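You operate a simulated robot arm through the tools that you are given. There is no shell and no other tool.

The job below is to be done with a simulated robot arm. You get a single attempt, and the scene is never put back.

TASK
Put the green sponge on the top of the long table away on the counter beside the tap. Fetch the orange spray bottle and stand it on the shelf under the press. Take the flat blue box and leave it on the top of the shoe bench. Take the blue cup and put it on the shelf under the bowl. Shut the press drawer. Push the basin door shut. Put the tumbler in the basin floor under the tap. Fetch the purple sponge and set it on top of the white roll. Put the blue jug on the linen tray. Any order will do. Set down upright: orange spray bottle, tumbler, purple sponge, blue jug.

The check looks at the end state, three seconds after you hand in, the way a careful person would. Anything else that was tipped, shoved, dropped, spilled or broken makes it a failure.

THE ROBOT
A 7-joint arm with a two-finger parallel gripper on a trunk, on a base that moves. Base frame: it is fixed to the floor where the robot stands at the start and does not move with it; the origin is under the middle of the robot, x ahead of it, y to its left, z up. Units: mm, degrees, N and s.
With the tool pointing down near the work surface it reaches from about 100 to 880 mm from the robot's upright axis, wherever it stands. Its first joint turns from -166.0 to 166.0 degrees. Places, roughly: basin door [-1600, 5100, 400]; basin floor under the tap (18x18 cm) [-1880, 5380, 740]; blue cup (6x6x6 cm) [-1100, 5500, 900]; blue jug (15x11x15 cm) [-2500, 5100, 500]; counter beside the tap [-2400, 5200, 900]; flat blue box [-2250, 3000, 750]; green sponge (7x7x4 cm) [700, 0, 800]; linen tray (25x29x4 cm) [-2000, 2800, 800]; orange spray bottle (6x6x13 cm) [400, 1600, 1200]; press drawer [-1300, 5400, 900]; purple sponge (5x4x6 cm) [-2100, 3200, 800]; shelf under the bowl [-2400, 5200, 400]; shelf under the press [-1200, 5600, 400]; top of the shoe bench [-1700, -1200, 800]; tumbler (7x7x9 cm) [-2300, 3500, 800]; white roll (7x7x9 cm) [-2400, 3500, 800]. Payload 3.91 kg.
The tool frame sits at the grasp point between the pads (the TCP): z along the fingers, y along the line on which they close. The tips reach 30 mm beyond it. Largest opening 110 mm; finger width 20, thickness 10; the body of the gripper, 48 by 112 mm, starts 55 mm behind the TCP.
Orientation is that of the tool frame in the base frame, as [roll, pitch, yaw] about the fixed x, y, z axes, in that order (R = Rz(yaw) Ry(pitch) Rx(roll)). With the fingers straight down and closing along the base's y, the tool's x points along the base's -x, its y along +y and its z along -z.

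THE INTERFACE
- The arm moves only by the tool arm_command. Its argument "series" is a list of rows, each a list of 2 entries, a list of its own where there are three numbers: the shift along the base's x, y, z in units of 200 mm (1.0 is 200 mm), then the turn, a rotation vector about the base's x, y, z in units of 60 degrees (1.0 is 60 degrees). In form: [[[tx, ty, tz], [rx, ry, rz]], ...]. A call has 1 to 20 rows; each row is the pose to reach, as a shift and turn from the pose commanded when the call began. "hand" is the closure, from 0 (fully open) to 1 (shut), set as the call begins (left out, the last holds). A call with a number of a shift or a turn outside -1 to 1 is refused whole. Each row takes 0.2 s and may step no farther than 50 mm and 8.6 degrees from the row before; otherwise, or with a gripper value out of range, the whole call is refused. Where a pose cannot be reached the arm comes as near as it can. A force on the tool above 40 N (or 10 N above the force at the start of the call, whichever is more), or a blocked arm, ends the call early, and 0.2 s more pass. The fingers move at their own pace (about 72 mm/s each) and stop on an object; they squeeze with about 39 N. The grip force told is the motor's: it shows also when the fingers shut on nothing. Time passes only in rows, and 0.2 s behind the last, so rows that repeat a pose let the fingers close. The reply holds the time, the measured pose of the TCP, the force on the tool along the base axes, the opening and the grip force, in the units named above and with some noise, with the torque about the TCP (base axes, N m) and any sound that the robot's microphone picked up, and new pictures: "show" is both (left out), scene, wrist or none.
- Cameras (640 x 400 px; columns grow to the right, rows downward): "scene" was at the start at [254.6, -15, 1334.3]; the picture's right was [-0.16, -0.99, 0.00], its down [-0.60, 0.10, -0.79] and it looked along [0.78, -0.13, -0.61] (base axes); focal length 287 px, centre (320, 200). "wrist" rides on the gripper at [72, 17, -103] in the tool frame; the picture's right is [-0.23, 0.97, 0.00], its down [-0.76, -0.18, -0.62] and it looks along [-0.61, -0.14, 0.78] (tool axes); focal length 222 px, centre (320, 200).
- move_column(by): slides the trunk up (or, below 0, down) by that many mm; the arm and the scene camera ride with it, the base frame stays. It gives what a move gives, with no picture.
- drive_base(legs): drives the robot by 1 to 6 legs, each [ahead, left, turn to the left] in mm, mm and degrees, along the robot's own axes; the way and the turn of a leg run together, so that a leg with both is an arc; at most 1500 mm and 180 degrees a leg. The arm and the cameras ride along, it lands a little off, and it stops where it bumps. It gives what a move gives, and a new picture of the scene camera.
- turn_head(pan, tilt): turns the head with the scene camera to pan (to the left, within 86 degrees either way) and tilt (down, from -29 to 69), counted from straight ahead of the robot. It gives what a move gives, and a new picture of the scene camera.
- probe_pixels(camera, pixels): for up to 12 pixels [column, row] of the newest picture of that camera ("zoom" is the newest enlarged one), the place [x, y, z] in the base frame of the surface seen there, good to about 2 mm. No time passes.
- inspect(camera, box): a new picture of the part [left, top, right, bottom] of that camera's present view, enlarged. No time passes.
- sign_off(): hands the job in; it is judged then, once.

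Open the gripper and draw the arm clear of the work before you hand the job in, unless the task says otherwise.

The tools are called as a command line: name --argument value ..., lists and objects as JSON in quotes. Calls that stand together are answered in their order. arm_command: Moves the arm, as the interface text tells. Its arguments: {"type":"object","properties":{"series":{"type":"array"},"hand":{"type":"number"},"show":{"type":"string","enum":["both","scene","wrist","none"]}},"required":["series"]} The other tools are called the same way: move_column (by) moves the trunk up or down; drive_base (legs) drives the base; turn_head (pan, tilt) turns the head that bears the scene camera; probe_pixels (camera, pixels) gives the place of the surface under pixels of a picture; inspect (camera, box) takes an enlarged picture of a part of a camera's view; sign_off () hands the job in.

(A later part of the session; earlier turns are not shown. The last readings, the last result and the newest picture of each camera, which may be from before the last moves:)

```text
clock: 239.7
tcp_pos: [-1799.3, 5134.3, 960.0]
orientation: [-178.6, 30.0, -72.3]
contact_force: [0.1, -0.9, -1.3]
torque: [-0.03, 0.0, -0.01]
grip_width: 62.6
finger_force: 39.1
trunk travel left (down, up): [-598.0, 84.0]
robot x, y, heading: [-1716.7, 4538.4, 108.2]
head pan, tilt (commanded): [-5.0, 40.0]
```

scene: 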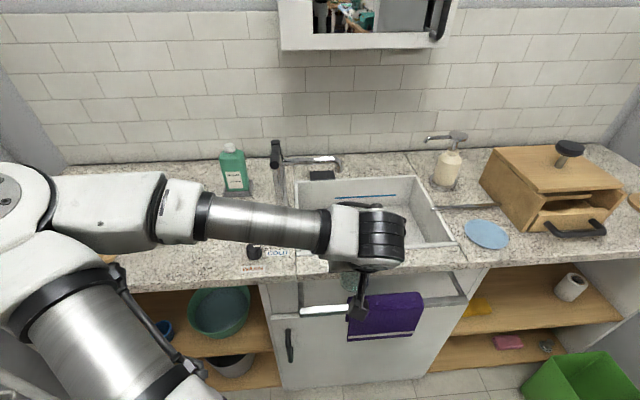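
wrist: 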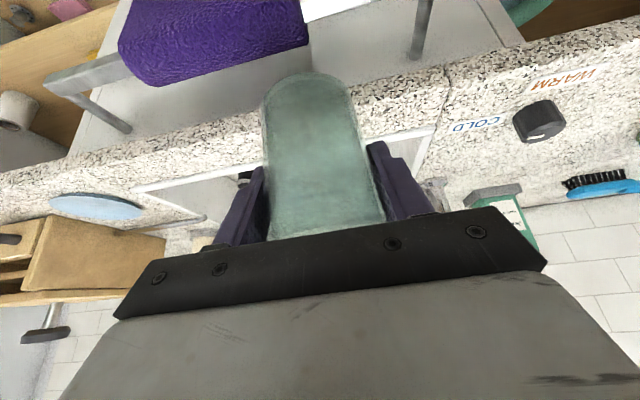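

Aligned at u≈-125. I'll move forward over the basin front rim to v≈5640 at z≈940.

arm_command --series '[[[-0.062, 0.19, -0.02], [0, 0, 0]], [[-0.124, 0.38, -0.04], [0, 0, 0]], [[-0.185, 0.57, -0.06], [0, 0, 0]], [[-0.247, 0.76, -0.08], [0, 0, 0]], [[-0.31, 0.955, -0.1], [0, 0, 0]]]' --show "both"

```text
clock: 240.9
tcp_pos: [-1864.5, 5322.9, 939.3]
orientation: [-178.6, 30.0, -72.3]
contact_force: [0.7, 0.1, -0.7]
torque: [-0.04, 0.02, -0.02]
grip_width: 62.2
finger_force: 39.4
trunk travel left (down, up): [-598.0, 84.0]
robot x, y, heading: [-1712.7, 4542.0, 108.3]
head pan, tilt (commanded): [-5.0, 40.0]
```

scene: 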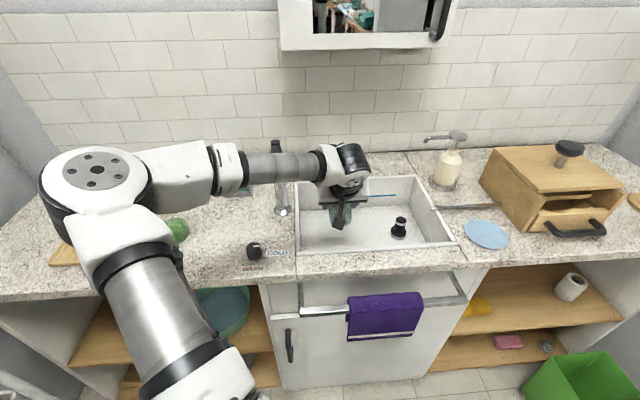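
wrist: 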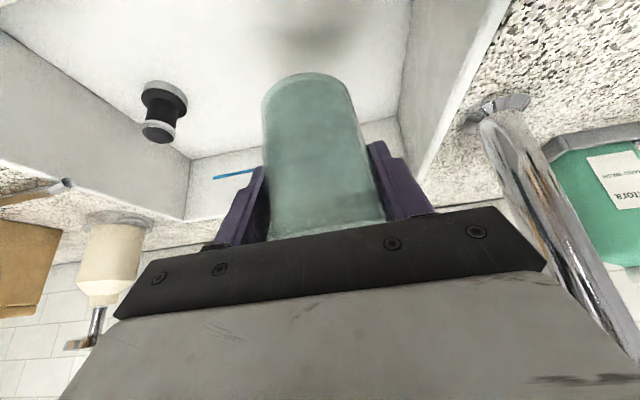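

The gripper is over the basin. I'll check the forearm's clearance to the tap column before descending.

probe_pixels --camera "scene" --pixels '[[262, 165], [285, 165], [305, 165], [330, 170], [277, 145], [283, 205], [350, 165], [230, 165], [345, 210]]'

inspect --camera "scene" --box '[220, 120, 420, 260]'

```text
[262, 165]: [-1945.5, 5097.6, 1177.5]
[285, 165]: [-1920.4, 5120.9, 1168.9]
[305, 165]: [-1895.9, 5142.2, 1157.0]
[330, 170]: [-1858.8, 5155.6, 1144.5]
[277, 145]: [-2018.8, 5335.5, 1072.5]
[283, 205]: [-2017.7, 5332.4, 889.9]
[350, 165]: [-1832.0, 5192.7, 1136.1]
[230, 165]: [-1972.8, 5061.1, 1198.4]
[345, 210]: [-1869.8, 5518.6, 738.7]
```

```text
2.86 times, centred on (320, 190) of scene
```

zoom: 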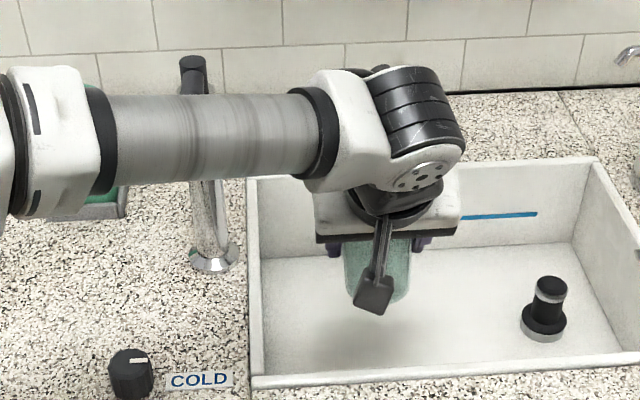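

All clear (forearm 240 mm in front of the tap). I'll descend along the tool axis toward the basin floor, stopping just above it.

arm_command --series '[[[-0.028, 0.094, -0.168], [0, 0, 0]], [[-0.056, 0.188, -0.336], [0, 0, 0]], [[-0.084, 0.282, -0.504], [0, 0, 0]], [[-0.11, 0.376, -0.665], [0, 0, 0]]]' --show "both"

```text
clock: 241.9
tcp_pos: [-1884.1, 5397.8, 806.4]
orientation: [-178.7, 30.2, -72.3]
contact_force: [0.1, -0.4, -0.7]
torque: [-0.03, -0.01, -0.01]
grip_width: 62.4
finger_force: 39.0
trunk travel left (down, up): [-598.0, 84.0]
robot x, y, heading: [-1717.0, 4536.9, 108.1]
head pan, tilt (commanded): [-5.0, 40.0]
```

scene: 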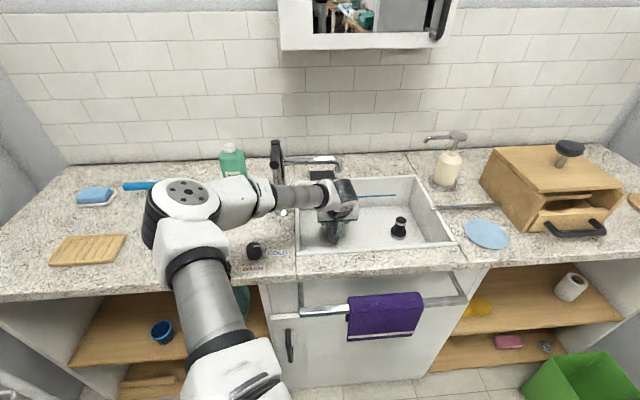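
wrist: 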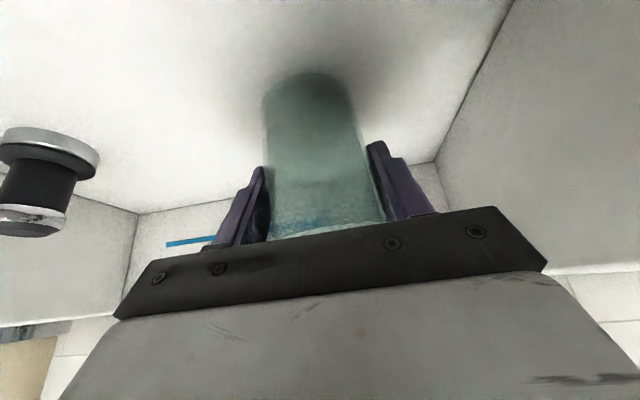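

TCP is at [-1884, 5398], within the 18 cm spot. I'll lower slowly to contact.

arm_command --series '[[[0.0, -0.01, -0.015], [0, 0, 0]], [[0.0, -0.02, -0.028], [0, 0, 0]]]' --show "none"

arm_command --series '[[[0.0, 0, -0.007], [0, 0, 0]], [[0.0, 0, -0.014], [0, 0, 0]]]' --show "none"

```text
clock: 242.5
tcp_pos: [-1883.7, 5393.3, 802.3]
orientation: [-178.6, 30.0, -72.3]
contact_force: [0.4, 0.1, -1.2]
torque: [0.01, 0.01, -0.01]
grip_width: 62.5
finger_force: 38.8
trunk travel left (down, up): [-598.0, 84.0]
robot x, y, heading: [-1715.2, 4539.6, 108.1]
head pan, tilt (commanded): [-5.0, 40.0]
```

```text
clock: 243.1
tcp_pos: [-1884.0, 5393.2, 800.8]
orientation: [-178.6, 30.1, -72.4]
contact_force: [0.3, -2.6, 5.7]
torque: [0.0, 0.12, 0.04]
grip_width: 62.1
finger_force: 38.6
trunk travel left (down, up): [-598.0, 84.0]
robot x, y, heading: [-1716.1, 4536.7, 108.2]
head pan, tilt (commanded): [-5.0, 40.0]
```

Contact at about 6 N. I'll open partway and check the tumbler stands.

arm_command --series '[[[0, 0, 0], [0, 0, 0]], [[0, 0, 0], [0, 0, 0]], [[0, 0, 0], [0, 0, 0]]]' --hand 0.2 --show "wrist"

arm_command --series '[[[0.028, -0.094, 0.168], [0, 0, 0]], [[0.056, -0.188, 0.336], [0, 0, 0]], [[0.084, -0.282, 0.504], [0, 0, 0]], [[0.115, -0.39, 0.7], [0, 0, 0]]]' --show "both"

```text
clock: 243.9
tcp_pos: [-1884.2, 5393.8, 799.9]
orientation: [-178.6, 30.1, -72.3]
contact_force: [-0.1, 0.2, 0.0]
torque: [0.01, 0.01, -0.04]
grip_width: 87.8
finger_force: 0.1
trunk travel left (down, up): [-598.0, 84.0]
robot x, y, heading: [-1715.2, 4534.7, 108.4]
head pan, tilt (commanded): [-5.0, 40.0]
```

wrist: 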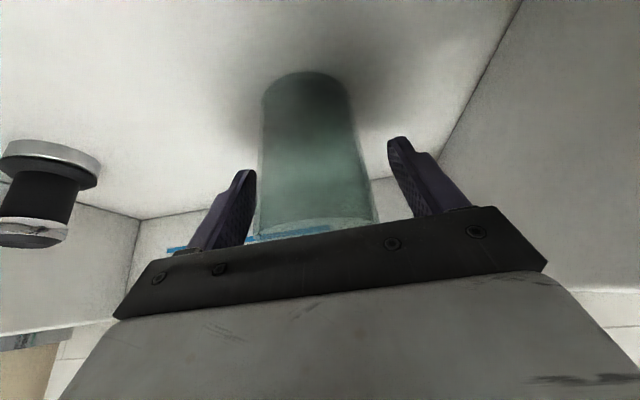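

```text
clock: 244.9
tcp_pos: [-1861.5, 5314.9, 940.5]
orientation: [-178.7, 30.2, -72.2]
contact_force: [1.2, -0.4, 0.6]
torque: [0.0, 0.02, -0.02]
grip_width: 88.3
finger_force: 0.2
trunk travel left (down, up): [-598.0, 84.0]
robot x, y, heading: [-1714.2, 4539.5, 108.2]
head pan, tilt (commanded): [-5.0, 40.0]
```

scene: 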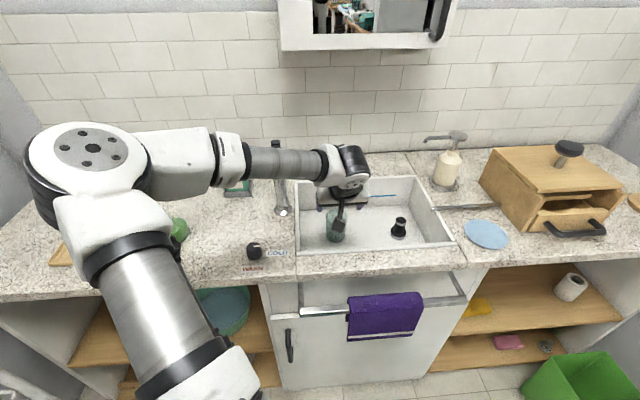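
wrist: 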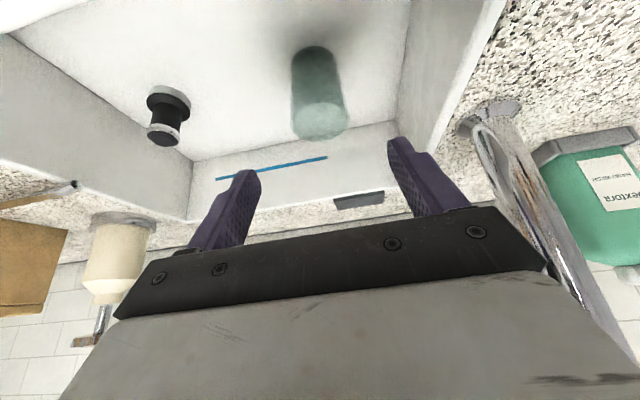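

The tumbler stands under the tap. I'll retract the arm and take a close look at the press drawer again from here.

arm_command --series '[[[0.062, -0.19, 0.05], [0, 0, 0]], [[0.124, -0.38, 0.1], [0, 0, 0]], [[0.185, -0.57, 0.2], [0, 0, 0]], [[0.247, -0.76, 0.35], [0, 0, 0]], [[0.31, -0.955, 0.5], [0, 0, 0]]]' --show "none"

turn_head --pan -20 --tilt 35

inspect --camera "scene" --box '[350, 130, 550, 260]'

```text
refused: row 5 steps farther than a row can; nothing moved
```

```text
clock: 245.7
tcp_pos: [-1860.9, 5315.7, 940.1]
orientation: [-178.5, 30.1, -72.3]
contact_force: [-0.2, -0.4, 1.2]
torque: [-0.04, 0.01, 0.02]
grip_width: 88.1
finger_force: 0.1
trunk travel left (down, up): [-598.0, 84.0]
robot x, y, heading: [-1716.0, 4540.5, 108.5]
head pan, tilt (commanded): [-20.0, 35.0]
```

scene: 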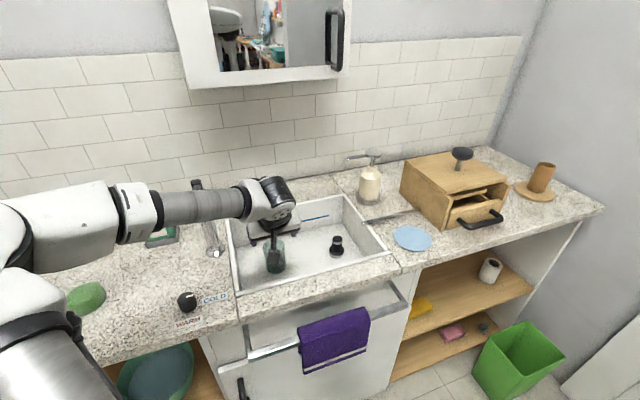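

```text
3.08 times, centred on (450, 195) of scene
```

zoom: 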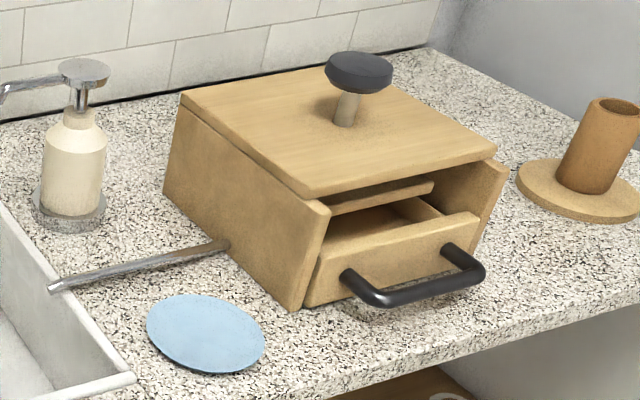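

The press drawer front is flush with the side panels. I'll retract the arm in smaller steps.

arm_command --series '[[[0.062, -0.19, 0.05], [0, 0, 0]], [[0.124, -0.38, 0.1], [0, 0, 0]], [[0.18, -0.55, 0.2], [0, 0, 0]], [[0.235, -0.72, 0.33], [0, 0, 0]], [[0.29, -0.88, 0.46], [0, 0, 0]], [[0.31, -0.95, 0.6], [0, 0, 0]]]' --show "none"

arm_command --series '[[[0.05, -0.16, 0.1], [0, 0, 0]], [[0.1, -0.32, 0.15], [0, 0, 0]]]' --show "scene"

```text
clock: 247.1
tcp_pos: [-1800.1, 5126.6, 1059.4]
orientation: [-178.7, 30.1, -72.3]
contact_force: [0.4, 0.4, -0.4]
torque: [0.02, 0.02, 0.02]
grip_width: 88.0
finger_force: 0.0
trunk travel left (down, up): [-598.0, 84.0]
robot x, y, heading: [-1714.9, 4539.6, 108.1]
head pan, tilt (commanded): [-20.0, 35.0]
```

```text
clock: 247.7
tcp_pos: [-1779.3, 5062.7, 1090.9]
orientation: [-178.7, 30.0, -72.3]
contact_force: [0.9, -0.3, 0.7]
torque: [-0.03, -0.01, -0.03]
grip_width: 87.9
finger_force: 0.0
trunk travel left (down, up): [-598.0, 84.0]
robot x, y, heading: [-1714.3, 4539.7, 108.2]
head pan, tilt (commanded): [-20.0, 35.0]
```

scene: 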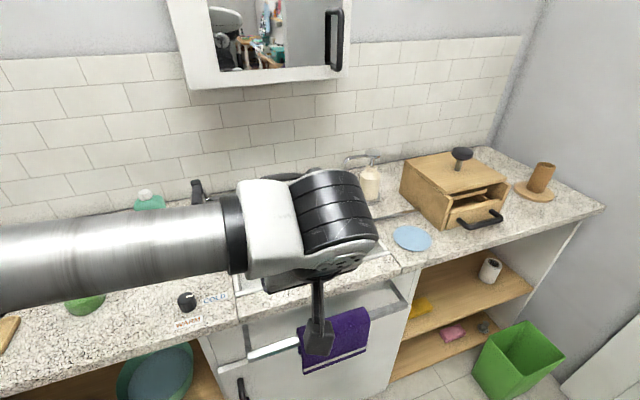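

Now for the flat blue box. I'll back out through the doorway and turn left toward the workbench, lower down to look at its drawers and shelves.

drive_base --legs '[[-700, -79, 0], [-850, 0, 0], [0, 0, 90]]'

turn_head --pan -25 --tilt 40

```text
clock: 259.6
tcp_pos: [-1694.4, 3024.6, 1092.2]
orientation: [-178.7, 29.9, 17.4]
contact_force: [1.1, -0.3, -0.2]
torque: [0.01, -0.01, 0.02]
grip_width: 88.0
finger_force: 0.1
trunk travel left (down, up): [-598.0, 84.0]
robot x, y, heading: [-1166.4, 3085.9, -162.4]
head pan, tilt (commanded): [-20.0, 35.0]
```

scene: 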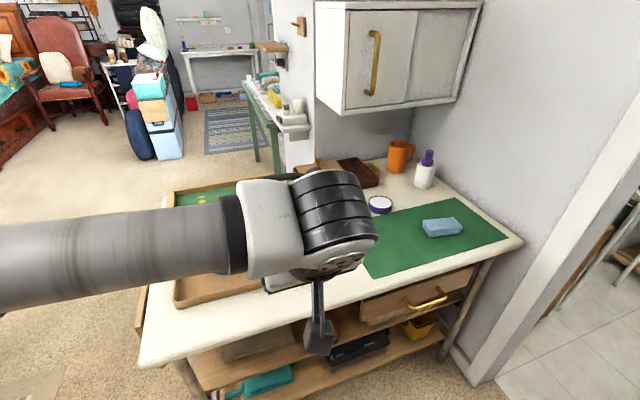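

```text
clock: 260.3
tcp_pos: [-1693.3, 3022.5, 1091.0]
orientation: [-178.7, 30.0, 17.4]
contact_force: [0.5, -0.3, -0.1]
torque: [0.03, 0.0, -0.01]
grip_width: 88.0
finger_force: 0.0
trunk travel left (down, up): [-598.0, 84.0]
robot x, y, heading: [-1167.7, 3084.4, -162.2]
head pan, tilt (commanded): [-25.0, 40.0]
```

scene: 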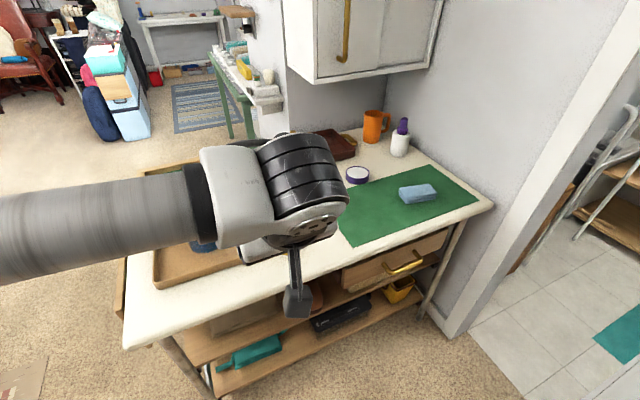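

The listed spot for the flat blue box points inside the bench, under its top. I'll look left to see the bench's end drawer and the floor there.

turn_head --pan 40 --tilt 30

probe_pixels --camera "scene" --pixels '[[100, 200], [200, 250], [300, 200], [400, 250], [320, 300], [450, 200], [500, 250], [550, 300], [150, 150], [60, 260]]'

```text
clock: 261.6
tcp_pos: [-1693.5, 3024.2, 1091.0]
orientation: [-178.6, 30.0, 17.5]
contact_force: [0.5, 0.8, -0.2]
torque: [0.01, -0.03, -0.02]
grip_width: 87.9
finger_force: 0.0
trunk travel left (down, up): [-598.0, 84.0]
robot x, y, heading: [-1168.0, 3088.2, -162.1]
head pan, tilt (commanded): [40.0, 30.0]
```

scene: 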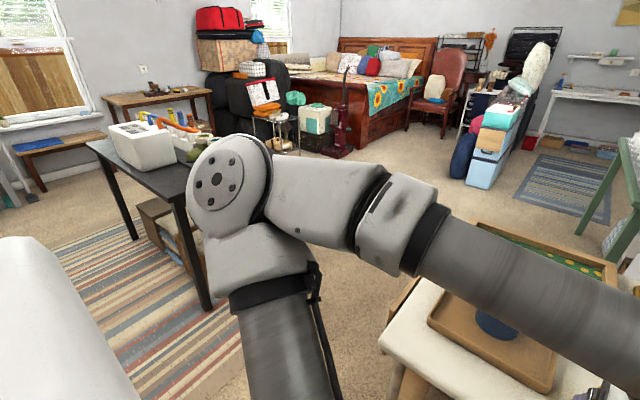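

```text
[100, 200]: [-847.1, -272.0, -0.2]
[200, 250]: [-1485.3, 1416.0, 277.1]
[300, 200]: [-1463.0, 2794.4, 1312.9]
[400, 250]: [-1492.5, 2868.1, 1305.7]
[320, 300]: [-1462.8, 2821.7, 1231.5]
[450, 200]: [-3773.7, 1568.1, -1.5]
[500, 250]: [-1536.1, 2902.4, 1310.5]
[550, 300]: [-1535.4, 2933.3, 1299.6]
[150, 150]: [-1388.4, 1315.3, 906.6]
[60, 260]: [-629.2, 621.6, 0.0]
```

The floor beyond is open. I'll drive around to the bench's near end, facing its end drawer.

drive_base --legs '[[0, 850, 0], [950, 0, 0], [0, 0, -90]]'

turn_head --pan 0 --tilt 35

```text
clock: 277.1
tcp_pos: [-1882.2, 2519.7, 1091.4]
orientation: [-178.7, 30.0, -72.7]
contact_force: [-0.4, -0.2, 0.7]
torque: [0.03, -0.02, 0.0]
grip_width: 88.1
finger_force: 0.1
trunk travel left (down, up): [-598.0, 84.0]
robot x, y, heading: [-1819.4, 1992.4, 107.9]
head pan, tilt (commanded): [40.0, 30.0]
```

scene: 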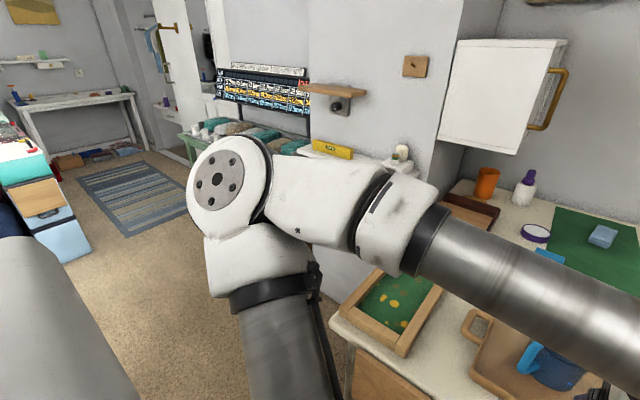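

```text
clock: 278.1
tcp_pos: [-1883.6, 2519.7, 1091.8]
orientation: [-178.5, 30.0, -72.8]
contact_force: [-1.0, 1.0, -0.1]
torque: [0.02, -0.02, 0.0]
grip_width: 88.0
finger_force: 0.1
trunk travel left (down, up): [-598.0, 84.0]
robot x, y, heading: [-1820.5, 1996.8, 107.7]
head pan, tilt (commanded): [0.0, 35.0]
```

scene: 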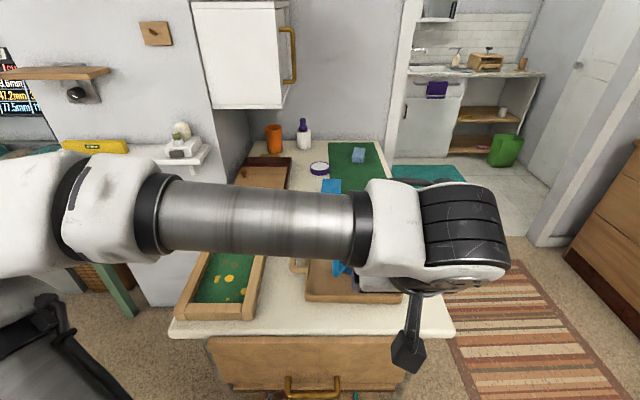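

The end drawer with a brass handle is right ahead at (310,365). I'll tilt the head down for a better look.

turn_head --pan 5 --tilt 52

inspect --camera "scene" --box '[150, 180, 490, 390]'

```text
clock: 278.9
tcp_pos: [-1882.1, 2520.7, 1092.1]
orientation: [-178.5, 30.0, -72.6]
contact_force: [0.3, 0.2, 0.0]
torque: [0.01, -0.04, 0.04]
grip_width: 88.0
finger_force: 0.1
trunk travel left (down, up): [-598.0, 84.0]
robot x, y, heading: [-1818.5, 1995.4, 107.6]
head pan, tilt (commanded): [5.0, 52.0]
```

scene: 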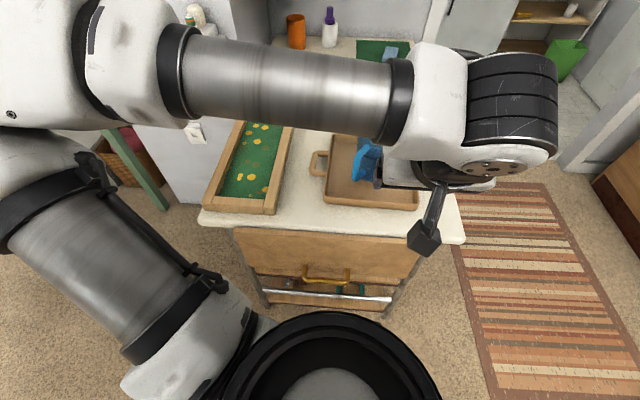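

```text
1.88 times, centred on (320, 285) of scene
```

zoom: 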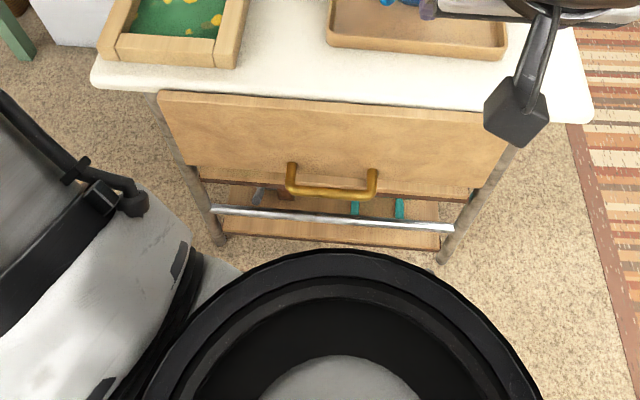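

I'll probe the drawer front and its brass handle.

probe_pixels --camera "zoom" --pixels '[[330, 193], [300, 190], [362, 193], [291, 170], [374, 175], [330, 150], [200, 130], [480, 140], [165, 95], [505, 115], [330, 105], [330, 218]]'

inspect --camera "scene" --box '[270, 230, 390, 310]'

```text
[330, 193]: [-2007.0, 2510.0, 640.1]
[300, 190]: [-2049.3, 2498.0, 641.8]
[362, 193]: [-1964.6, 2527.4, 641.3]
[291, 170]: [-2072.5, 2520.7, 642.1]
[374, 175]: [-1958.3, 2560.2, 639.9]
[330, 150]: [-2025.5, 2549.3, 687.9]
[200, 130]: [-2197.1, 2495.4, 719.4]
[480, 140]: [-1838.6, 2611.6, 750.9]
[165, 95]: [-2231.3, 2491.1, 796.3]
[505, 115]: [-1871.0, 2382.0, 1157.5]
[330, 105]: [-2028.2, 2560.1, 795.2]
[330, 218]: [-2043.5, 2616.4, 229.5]
```

```text
5.00 times, centred on (330, 270) of scene
```

zoom: 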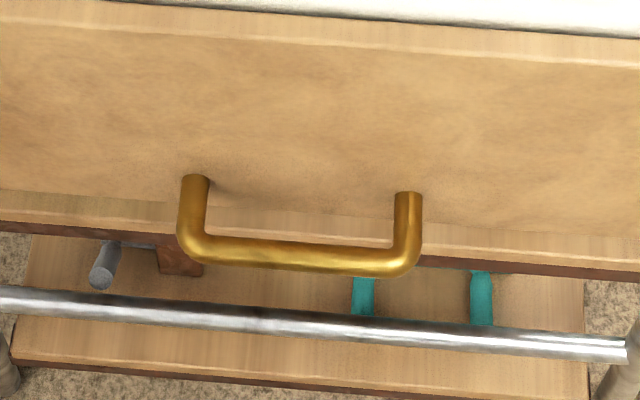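

The end drawer's front is at v≈3051 with a handle bar at v≈3003, z≈640, centred at u≈-1132. I'll hook the bar from behind with closed fingers and pull. First set a steeper tool tilt, shift in line with the handle, and lower the trunk.

arm_command --series '[[[-0.17, -0.125, 0], [-0.053, -0.017, 0]], [[-0.34, -0.25, 0], [-0.106, -0.033, 0]], [[-0.51, -0.375, 0], [-0.159, -0.05, 0]]]' --hand 1 --show "none"

move_column --by -330

turn_head --pan 0 --tilt 35

```text
clock: 279.7
tcp_pos: [-1989.3, 2452.3, 1099.8]
orientation: [-178.4, 20.0, -72.7]
contact_force: [0.1, 0.4, -0.6]
torque: [0.02, 0.01, -0.01]
grip_width: 0.0
finger_force: 25.7
out of reach, approached as far as the arm can: row 1, 2, 3
trunk travel left (down, up): [-598.0, 84.0]
robot x, y, heading: [-1821.6, 1994.7, 107.6]
head pan, tilt (commanded): [5.0, 52.0]
```

```text
clock: 283.0
tcp_pos: [-1988.2, 2452.4, 768.4]
orientation: [-178.6, 19.9, -72.7]
contact_force: [-0.3, 0.5, 0.5]
torque: [0.01, -0.02, -0.01]
grip_width: 0.0
finger_force: 37.3
trunk travel left (down, up): [-268.0, 414.0]
robot x, y, heading: [-1820.8, 1995.2, 107.7]
head pan, tilt (commanded): [5.0, 52.0]
```

```text
clock: 283.8
tcp_pos: [-1987.8, 2452.0, 768.0]
orientation: [-178.5, 20.0, -72.7]
contact_force: [-0.1, -1.0, 0.1]
torque: [0.0, 0.0, -0.02]
grip_width: 0.0
finger_force: 37.8
trunk travel left (down, up): [-268.0, 414.0]
robot x, y, heading: [-1821.5, 1996.6, 107.8]
head pan, tilt (commanded): [0.0, 35.0]
```

scene: 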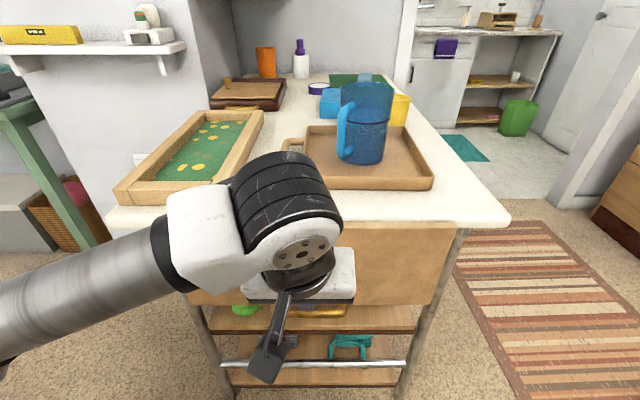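

Backing up here is limited by the black table behind me, so pulling straight toward me won't work well. I'll go around to the right of the drawer, facing left, and pull the handle sideways.

drive_base --legs '[[0, -615, 0], [0, 0, 90], [0, -300, 0]]'

turn_head --pan -20 --tilt 40

```text
clock: 295.5
tcp_pos: [-1781.1, 2306.4, 768.5]
orientation: [-178.6, 19.9, 16.8]
contact_force: [0.3, 0.5, -0.7]
torque: [-0.01, -0.01, -0.01]
grip_width: 0.0
finger_force: 37.6
trunk travel left (down, up): [-268.0, 414.0]
robot x, y, heading: [-1319.7, 2468.9, -162.8]
head pan, tilt (commanded): [0.0, 35.0]
```

scene: 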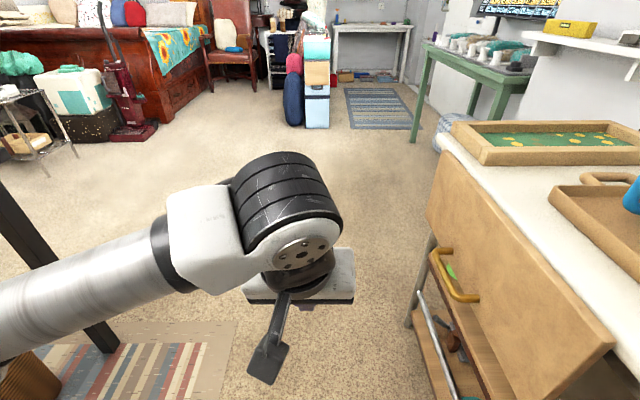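

```text
clock: 296.3
tcp_pos: [-1781.3, 2307.5, 768.4]
orientation: [-178.6, 19.9, 16.7]
contact_force: [-0.9, 0.0, -0.5]
torque: [0.0, 0.01, -0.02]
grip_width: 0.0
finger_force: 37.3
trunk travel left (down, up): [-268.0, 414.0]
robot x, y, heading: [-1321.9, 2467.7, -162.7]
head pan, tilt (commanded): [-20.0, 40.0]
```

scene: 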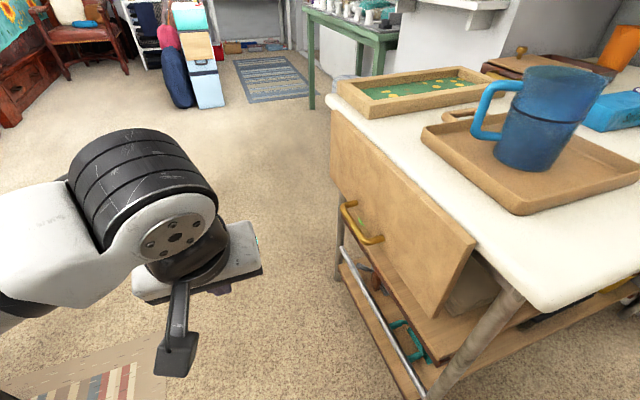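

I'll zoom in on the panel and what's behind it.

inspect --camera "scene" --box '[320, 100, 580, 330]'

probe_pixels --camera "scene" --pixels '[[343, 205], [360, 238], [380, 240], [335, 130], [470, 250], [430, 305], [480, 280], [465, 300], [500, 270]]'

```text
1.74 times, centred on (450, 215) of scene
```

zoom: 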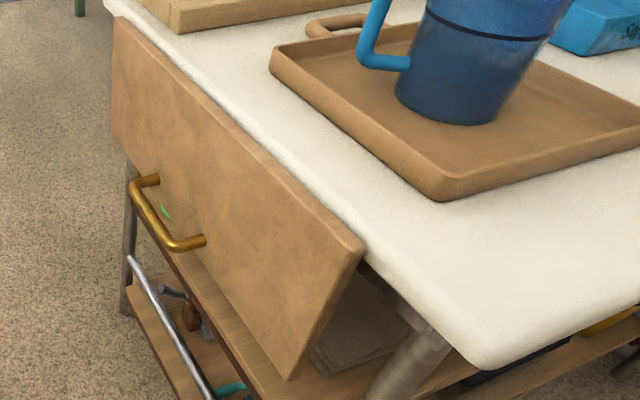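

```text
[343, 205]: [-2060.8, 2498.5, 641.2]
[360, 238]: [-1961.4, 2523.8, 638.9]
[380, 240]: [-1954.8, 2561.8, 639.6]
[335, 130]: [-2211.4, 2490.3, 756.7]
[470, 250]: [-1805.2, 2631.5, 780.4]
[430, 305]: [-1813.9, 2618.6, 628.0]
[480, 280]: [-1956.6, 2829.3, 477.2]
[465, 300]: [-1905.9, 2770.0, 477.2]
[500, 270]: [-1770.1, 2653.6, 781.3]
```

I'm not sure whether this panel is a drawer or a flap. I'll lower the trunk to look beneath the table top.

move_column --by -255

turn_head --pan -45 --tilt 15

inspect --camera "scene" --box '[100, 100, 640, 400]'

```text
clock: 299.1
tcp_pos: [-1777.6, 2307.3, 571.9]
orientation: [-178.6, 20.2, 16.6]
contact_force: [0.3, -1.1, -1.0]
torque: [0.02, 0.0, 0.0]
grip_width: 0.0
finger_force: 37.9
trunk travel left (down, up): [-67.0, 616.0]
robot x, y, heading: [-1322.6, 2466.0, -162.7]
head pan, tilt (commanded): [-20.0, 40.0]
stopped: the arm was blocked; the commanded pose is now the measured one
```

```text
clock: 300.0
tcp_pos: [-1777.7, 2307.8, 571.4]
orientation: [-178.5, 20.3, 16.7]
contact_force: [0.1, 0.3, 0.7]
torque: [-0.03, -0.02, 0.0]
grip_width: 0.1
finger_force: 37.5
trunk travel left (down, up): [-67.0, 616.0]
robot x, y, heading: [-1319.2, 2468.3, -162.6]
head pan, tilt (commanded): [-45.0, 15.0]
```

scene: 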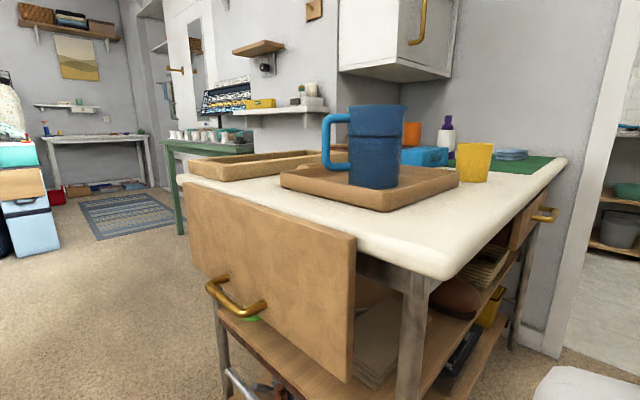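

```text
1.19 times, centred on (370, 250) of scene
```

zoom: 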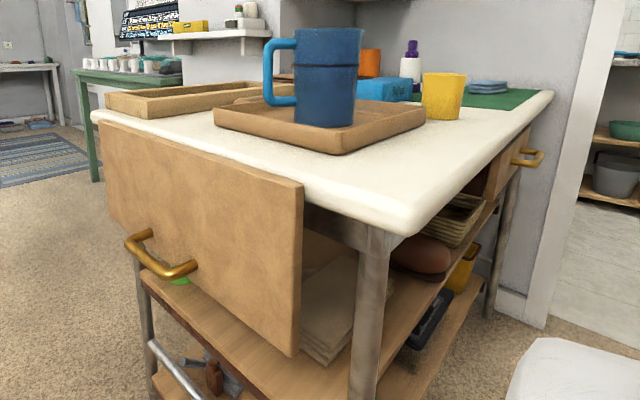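

I'll zoom further into the space behind the panel's right end and under the table.

inspect --camera "scene" --box '[330, 220, 530, 390]'

probe_pixels --camera "zoom" --pixels '[[110, 130], [110, 180], [150, 260], [60, 230], [180, 140], [350, 170], [420, 190], [500, 140], [90, 300], [250, 130], [330, 260], [560, 60]]'

```text
2.35 times, centred on (430, 305) of scene
```

zoom: 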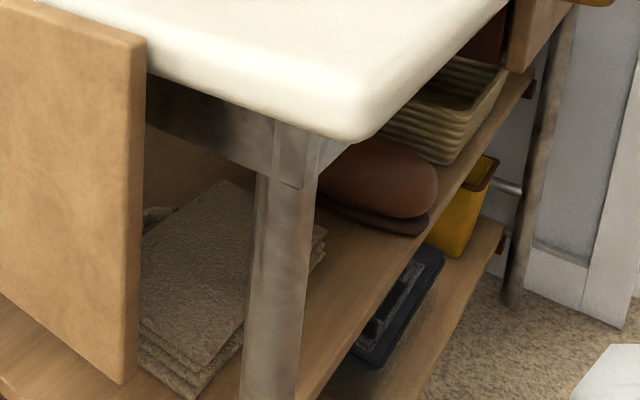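

```text
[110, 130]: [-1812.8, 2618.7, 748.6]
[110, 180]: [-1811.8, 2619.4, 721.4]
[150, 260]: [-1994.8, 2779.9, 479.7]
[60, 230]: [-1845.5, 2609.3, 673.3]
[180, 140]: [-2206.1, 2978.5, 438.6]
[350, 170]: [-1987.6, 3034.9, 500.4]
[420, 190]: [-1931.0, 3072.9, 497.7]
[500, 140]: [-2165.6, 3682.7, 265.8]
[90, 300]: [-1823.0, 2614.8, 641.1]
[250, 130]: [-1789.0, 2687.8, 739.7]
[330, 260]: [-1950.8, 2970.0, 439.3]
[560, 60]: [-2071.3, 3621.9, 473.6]
```

Behind the panel it's open at the side, but a drawer box could sit behind its centre. I'll try pulling its handle. I'll raise the trunk 150 mm and open the fingers for a grip on the bar.

move_column --by 180

arm_command --series '[[[-0.1, 0.1, 0.0], [0, 0, 0]], [[-0.25, 0.2, 0.02], [0, 0, 0]], [[-0.42, 0.25, 0.02], [0, 0, 0]], [[-0.59, 0.3, 0.02], [0, 0, 0]], [[-0.76, 0.35, 0.02], [0, 0, 0]]]' --hand 0.42 --show "none"

turn_head --pan -25 --tilt 35

```text
clock: 302.0
tcp_pos: [-1780.8, 2307.3, 746.9]
orientation: [-178.6, 19.9, 16.7]
contact_force: [0.1, 0.7, 0.8]
torque: [-0.01, 0.02, -0.02]
grip_width: 0.0
finger_force: 37.7
trunk travel left (down, up): [-247.0, 436.0]
robot x, y, heading: [-1322.2, 2468.8, -163.1]
head pan, tilt (commanded): [-45.0, 15.0]
```

```text
clock: 303.2
tcp_pos: [-1932.2, 2377.4, 751.2]
orientation: [-178.6, 19.8, 16.8]
contact_force: [-0.6, 0.0, -0.4]
torque: [0.02, 0.01, 0.0]
grip_width: 63.9
finger_force: 0.0
trunk travel left (down, up): [-247.0, 436.0]
robot x, y, heading: [-1323.1, 2466.4, -162.6]
head pan, tilt (commanded): [-45.0, 15.0]
```

```text
clock: 304.0
tcp_pos: [-1932.0, 2376.0, 751.0]
orientation: [-178.6, 19.9, 16.7]
contact_force: [-0.7, 0.8, 0.6]
torque: [0.01, -0.01, 0.02]
grip_width: 63.7
finger_force: 0.0
trunk travel left (down, up): [-247.0, 436.0]
robot x, y, heading: [-1318.9, 2468.9, -163.0]
head pan, tilt (commanded): [-25.0, 35.0]
```

scene: 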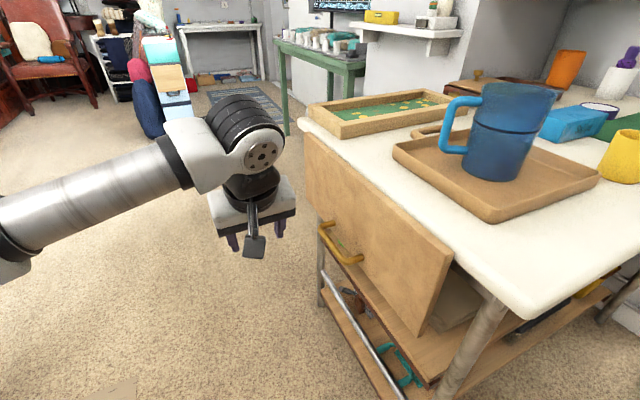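

I'll move the half-open gripper over the handle bar (closing direction across the bar).

arm_command --series '[[[-0.1, 0.15, 0], [0, 0, 0]], [[-0.2, 0.3, 0], [0, 0, 0]], [[-0.28, 0.45, 0], [0, 0, 0]], [[-0.3475, 0.5885, 0], [0, 0, 0]]]' --show "both"

inspect --camera "scene" --box '[220, 110, 440, 300]'

```text
clock: 305.0
tcp_pos: [-2002.6, 2495.0, 749.9]
orientation: [-178.5, 20.0, 16.6]
contact_force: [1.2, 0.8, 0.1]
torque: [-0.01, 0.0, 0.0]
grip_width: 64.0
finger_force: 0.0
trunk travel left (down, up): [-247.0, 436.0]
robot x, y, heading: [-1323.4, 2468.6, -162.7]
head pan, tilt (commanded): [-25.0, 35.0]
```

scene: 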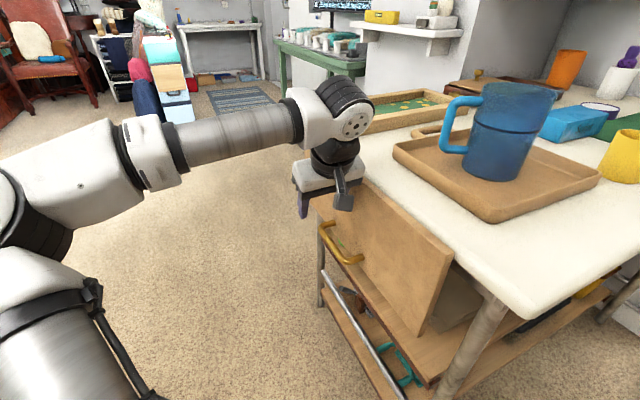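
wrist: 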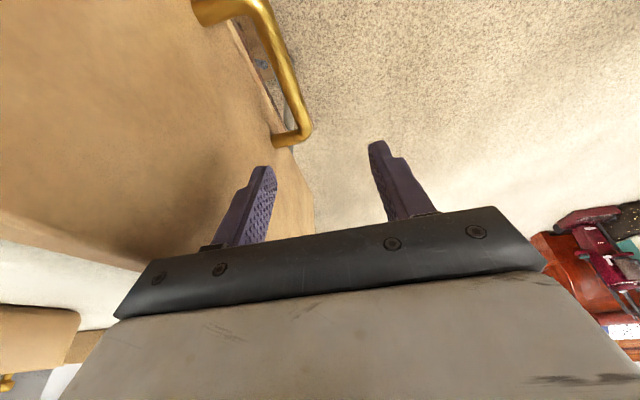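

```text
2.11 times, centred on (330, 205) of scene
```

zoom: 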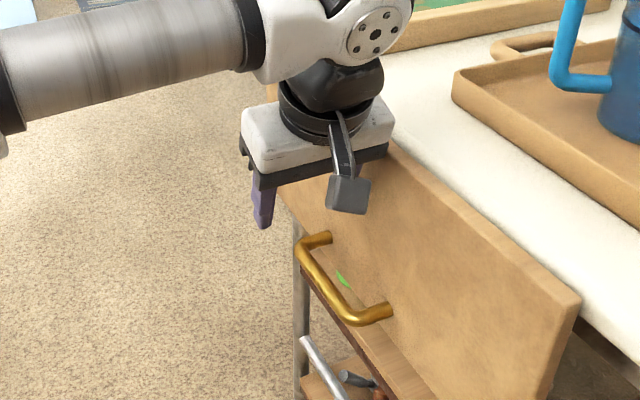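

The bar lies between the two fingers, nearer the panel-side finger, as intended. I'll lower onto it.

arm_command --series '[[[0, 0, -0.2], [0, 0, 0]], [[0, 0, -0.38], [0, 0, 0]], [[0, 0, -0.54], [0, 0, 0]]]' --show "both"

inspect --camera "wrist" --box '[160, 60, 480, 260]'

```text
clock: 305.8
tcp_pos: [-2000.9, 2495.1, 643.4]
orientation: [-178.6, 19.9, 16.7]
contact_force: [0.5, 0.0, -0.1]
torque: [0.01, 0.0, 0.01]
grip_width: 63.8
finger_force: 0.0
trunk travel left (down, up): [-247.0, 436.0]
robot x, y, heading: [-1318.0, 2470.7, -162.9]
head pan, tilt (commanded): [-25.0, 35.0]
```

scene: 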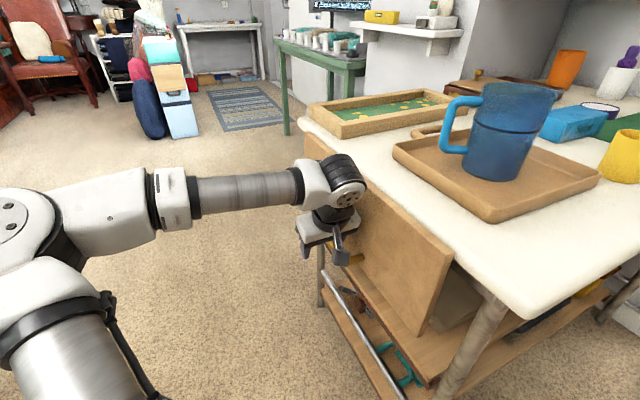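
wrist: 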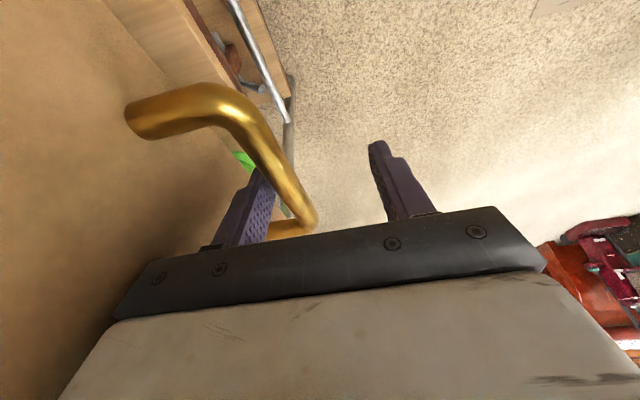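

```text
2.00 times, centred on (320, 160) of wrist
```

zoom: 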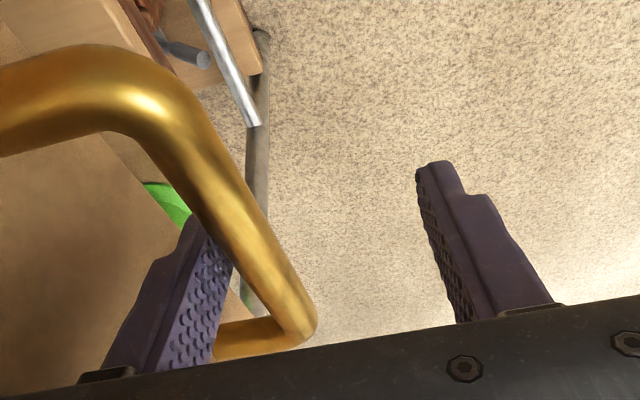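

The panel-side finger is behind the bar. I'll close on the bar.

arm_command --series '[[[0, 0, 0], [0, 0, 0]], [[0, 0, 0], [0, 0, 0]], [[0, 0, 0], [0, 0, 0]], [[0, 0, 0], [0, 0, 0]]]' --hand 1 --show "both"

```text
clock: 306.8
tcp_pos: [-2001.7, 2492.7, 645.0]
orientation: [-178.5, 20.1, 16.7]
contact_force: [17.8, -26.3, 12.6]
torque: [5.53, 2.1, -4.2]
grip_width: 31.9
finger_force: 38.7
trunk travel left (down, up): [-247.0, 436.0]
robot x, y, heading: [-1322.8, 2466.1, -162.5]
head pan, tilt (commanded): [-25.0, 35.0]
```

scene: 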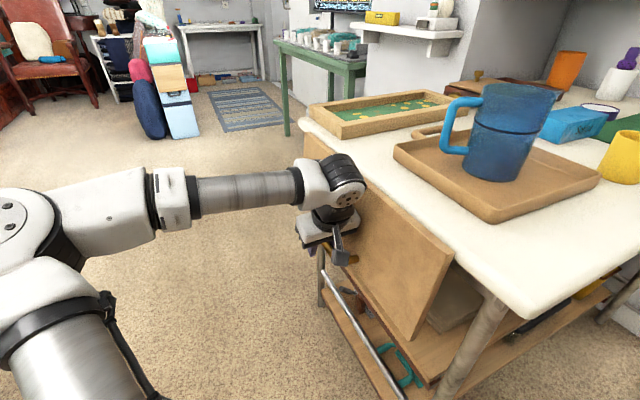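
wrist: 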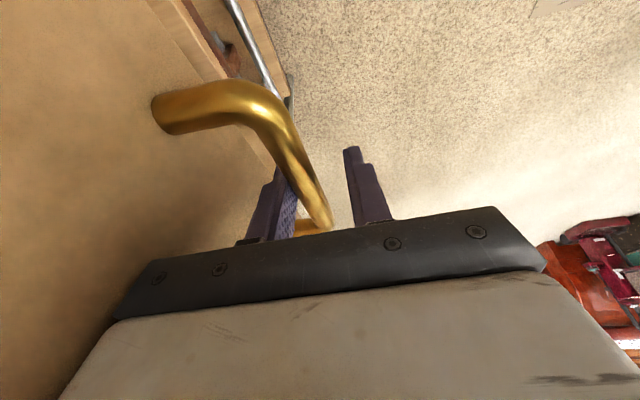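

The panel's bottom edge has moved outward while the top stayed, suggesting a top-hinged flap. I'll probe it.

probe_pixels --camera "scene" --pixels '[[452, 258], [440, 290], [420, 335], [400, 250], [395, 290], [375, 270], [370, 215], [350, 230]]'

inspect --camera "scene" --box '[290, 130, 490, 360]'

```text
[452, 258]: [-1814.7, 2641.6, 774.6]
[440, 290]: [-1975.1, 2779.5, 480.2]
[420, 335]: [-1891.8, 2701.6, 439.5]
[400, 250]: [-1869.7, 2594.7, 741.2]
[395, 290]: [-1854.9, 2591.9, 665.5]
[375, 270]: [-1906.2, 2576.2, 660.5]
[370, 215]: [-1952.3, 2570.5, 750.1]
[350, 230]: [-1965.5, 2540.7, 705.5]
```

```text
1.74 times, centred on (390, 245) of scene
```

zoom: 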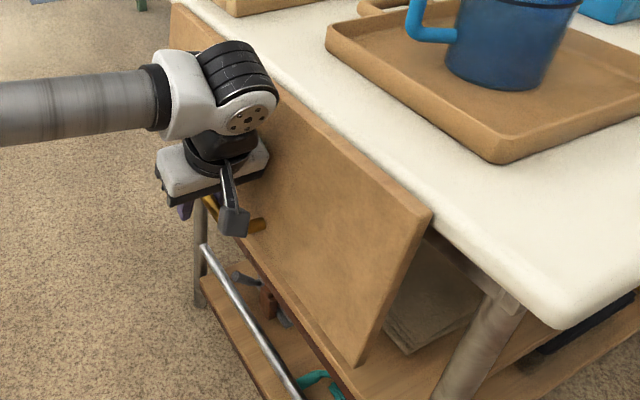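

It's a hinged flap (drop leaf), open behind, so not a drawer. I'll release it and let it hang back, then examine the actual drawer on the bench's long side.

arm_command --series '[[[0, 0, 0], [0, 0, 0]], [[0, 0, 0], [0, 0, 0]], [[0, 0, 0], [0, 0, 0]]]' --hand 0.42 --show "wrist"

probe_pixels --camera "scene" --pixels '[[400, 250], [395, 290], [375, 270], [410, 310], [430, 270]]'

```text
clock: 307.6
tcp_pos: [-2000.9, 2494.3, 643.1]
orientation: [-178.7, 19.9, 16.7]
contact_force: [0.3, -0.1, 0.5]
torque: [-0.03, -0.01, 0.0]
grip_width: 63.8
finger_force: 0.0
trunk travel left (down, up): [-247.0, 436.0]
robot x, y, heading: [-1321.2, 2468.5, -162.5]
head pan, tilt (commanded): [-25.0, 35.0]
```

wrist: 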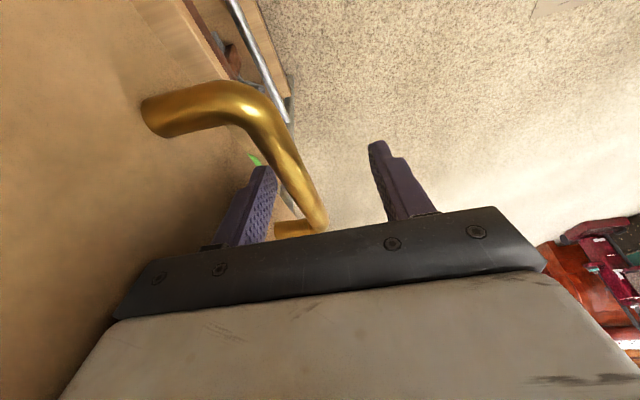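

```text
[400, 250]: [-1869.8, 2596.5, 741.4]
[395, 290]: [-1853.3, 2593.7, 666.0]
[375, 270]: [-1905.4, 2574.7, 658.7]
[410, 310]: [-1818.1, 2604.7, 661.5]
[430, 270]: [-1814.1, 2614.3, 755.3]
```

The flap stays slightly ajar by friction, so I'll push it back: raise out of the handle, close the fingers, come down in front of the bar and press it gently back.

arm_command --series '[[[0, 0, 0.2], [0, 0, 0]], [[0, 0, 0.42], [0, 0, 0]], [[0.015, -0.046, 0.56], [0, 0, 0]], [[0.07, -0.214, 0.56], [0, 0, 0]]]' --show "none"

arm_command --series '[[[0, 0, 0], [0, 0, 0]], [[0, 0, 0], [0, 0, 0]], [[0, 0, -0.2], [0, 0, 0]], [[0, 0, -0.4], [0, 0, 0]], [[0, 0, -0.55], [0, 0, 0]]]' --hand 1 --show "both"

```text
clock: 308.6
tcp_pos: [-1987.2, 2452.2, 754.8]
orientation: [-178.7, 19.9, 16.6]
contact_force: [0.0, 0.0, -0.6]
torque: [0.01, 0.02, 0.01]
grip_width: 64.0
finger_force: 0.1
trunk travel left (down, up): [-247.0, 436.0]
robot x, y, heading: [-1322.6, 2469.1, -163.1]
head pan, tilt (commanded): [-25.0, 35.0]
```

```text
clock: 309.8
tcp_pos: [-1987.7, 2451.2, 645.1]
orientation: [-178.7, 19.8, 16.7]
contact_force: [-0.2, 0.1, 1.1]
torque: [-0.02, -0.02, 0.01]
grip_width: 0.0
finger_force: 37.7
trunk travel left (down, up): [-247.0, 436.0]
robot x, y, heading: [-1321.9, 2467.9, -162.6]
head pan, tilt (commanded): [-25.0, 35.0]
```

scene: 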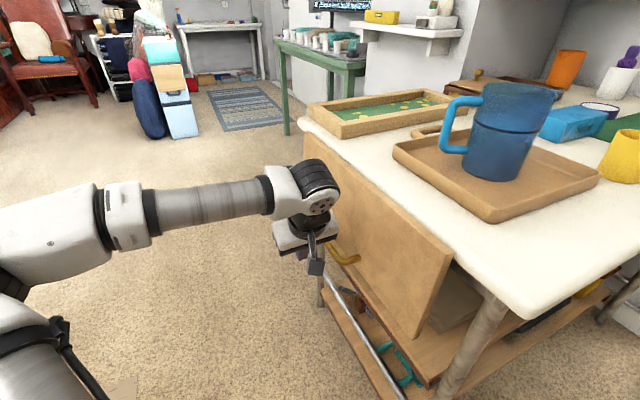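
wrist: 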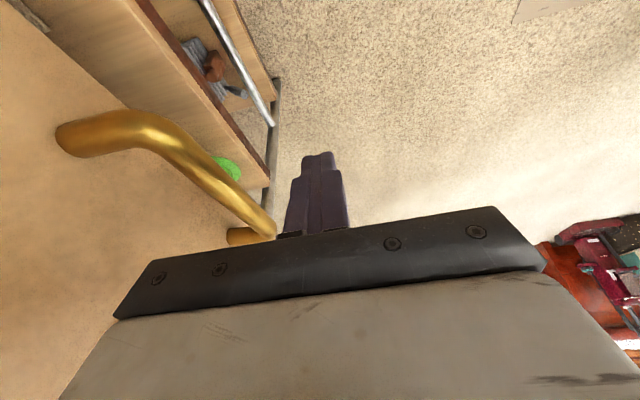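

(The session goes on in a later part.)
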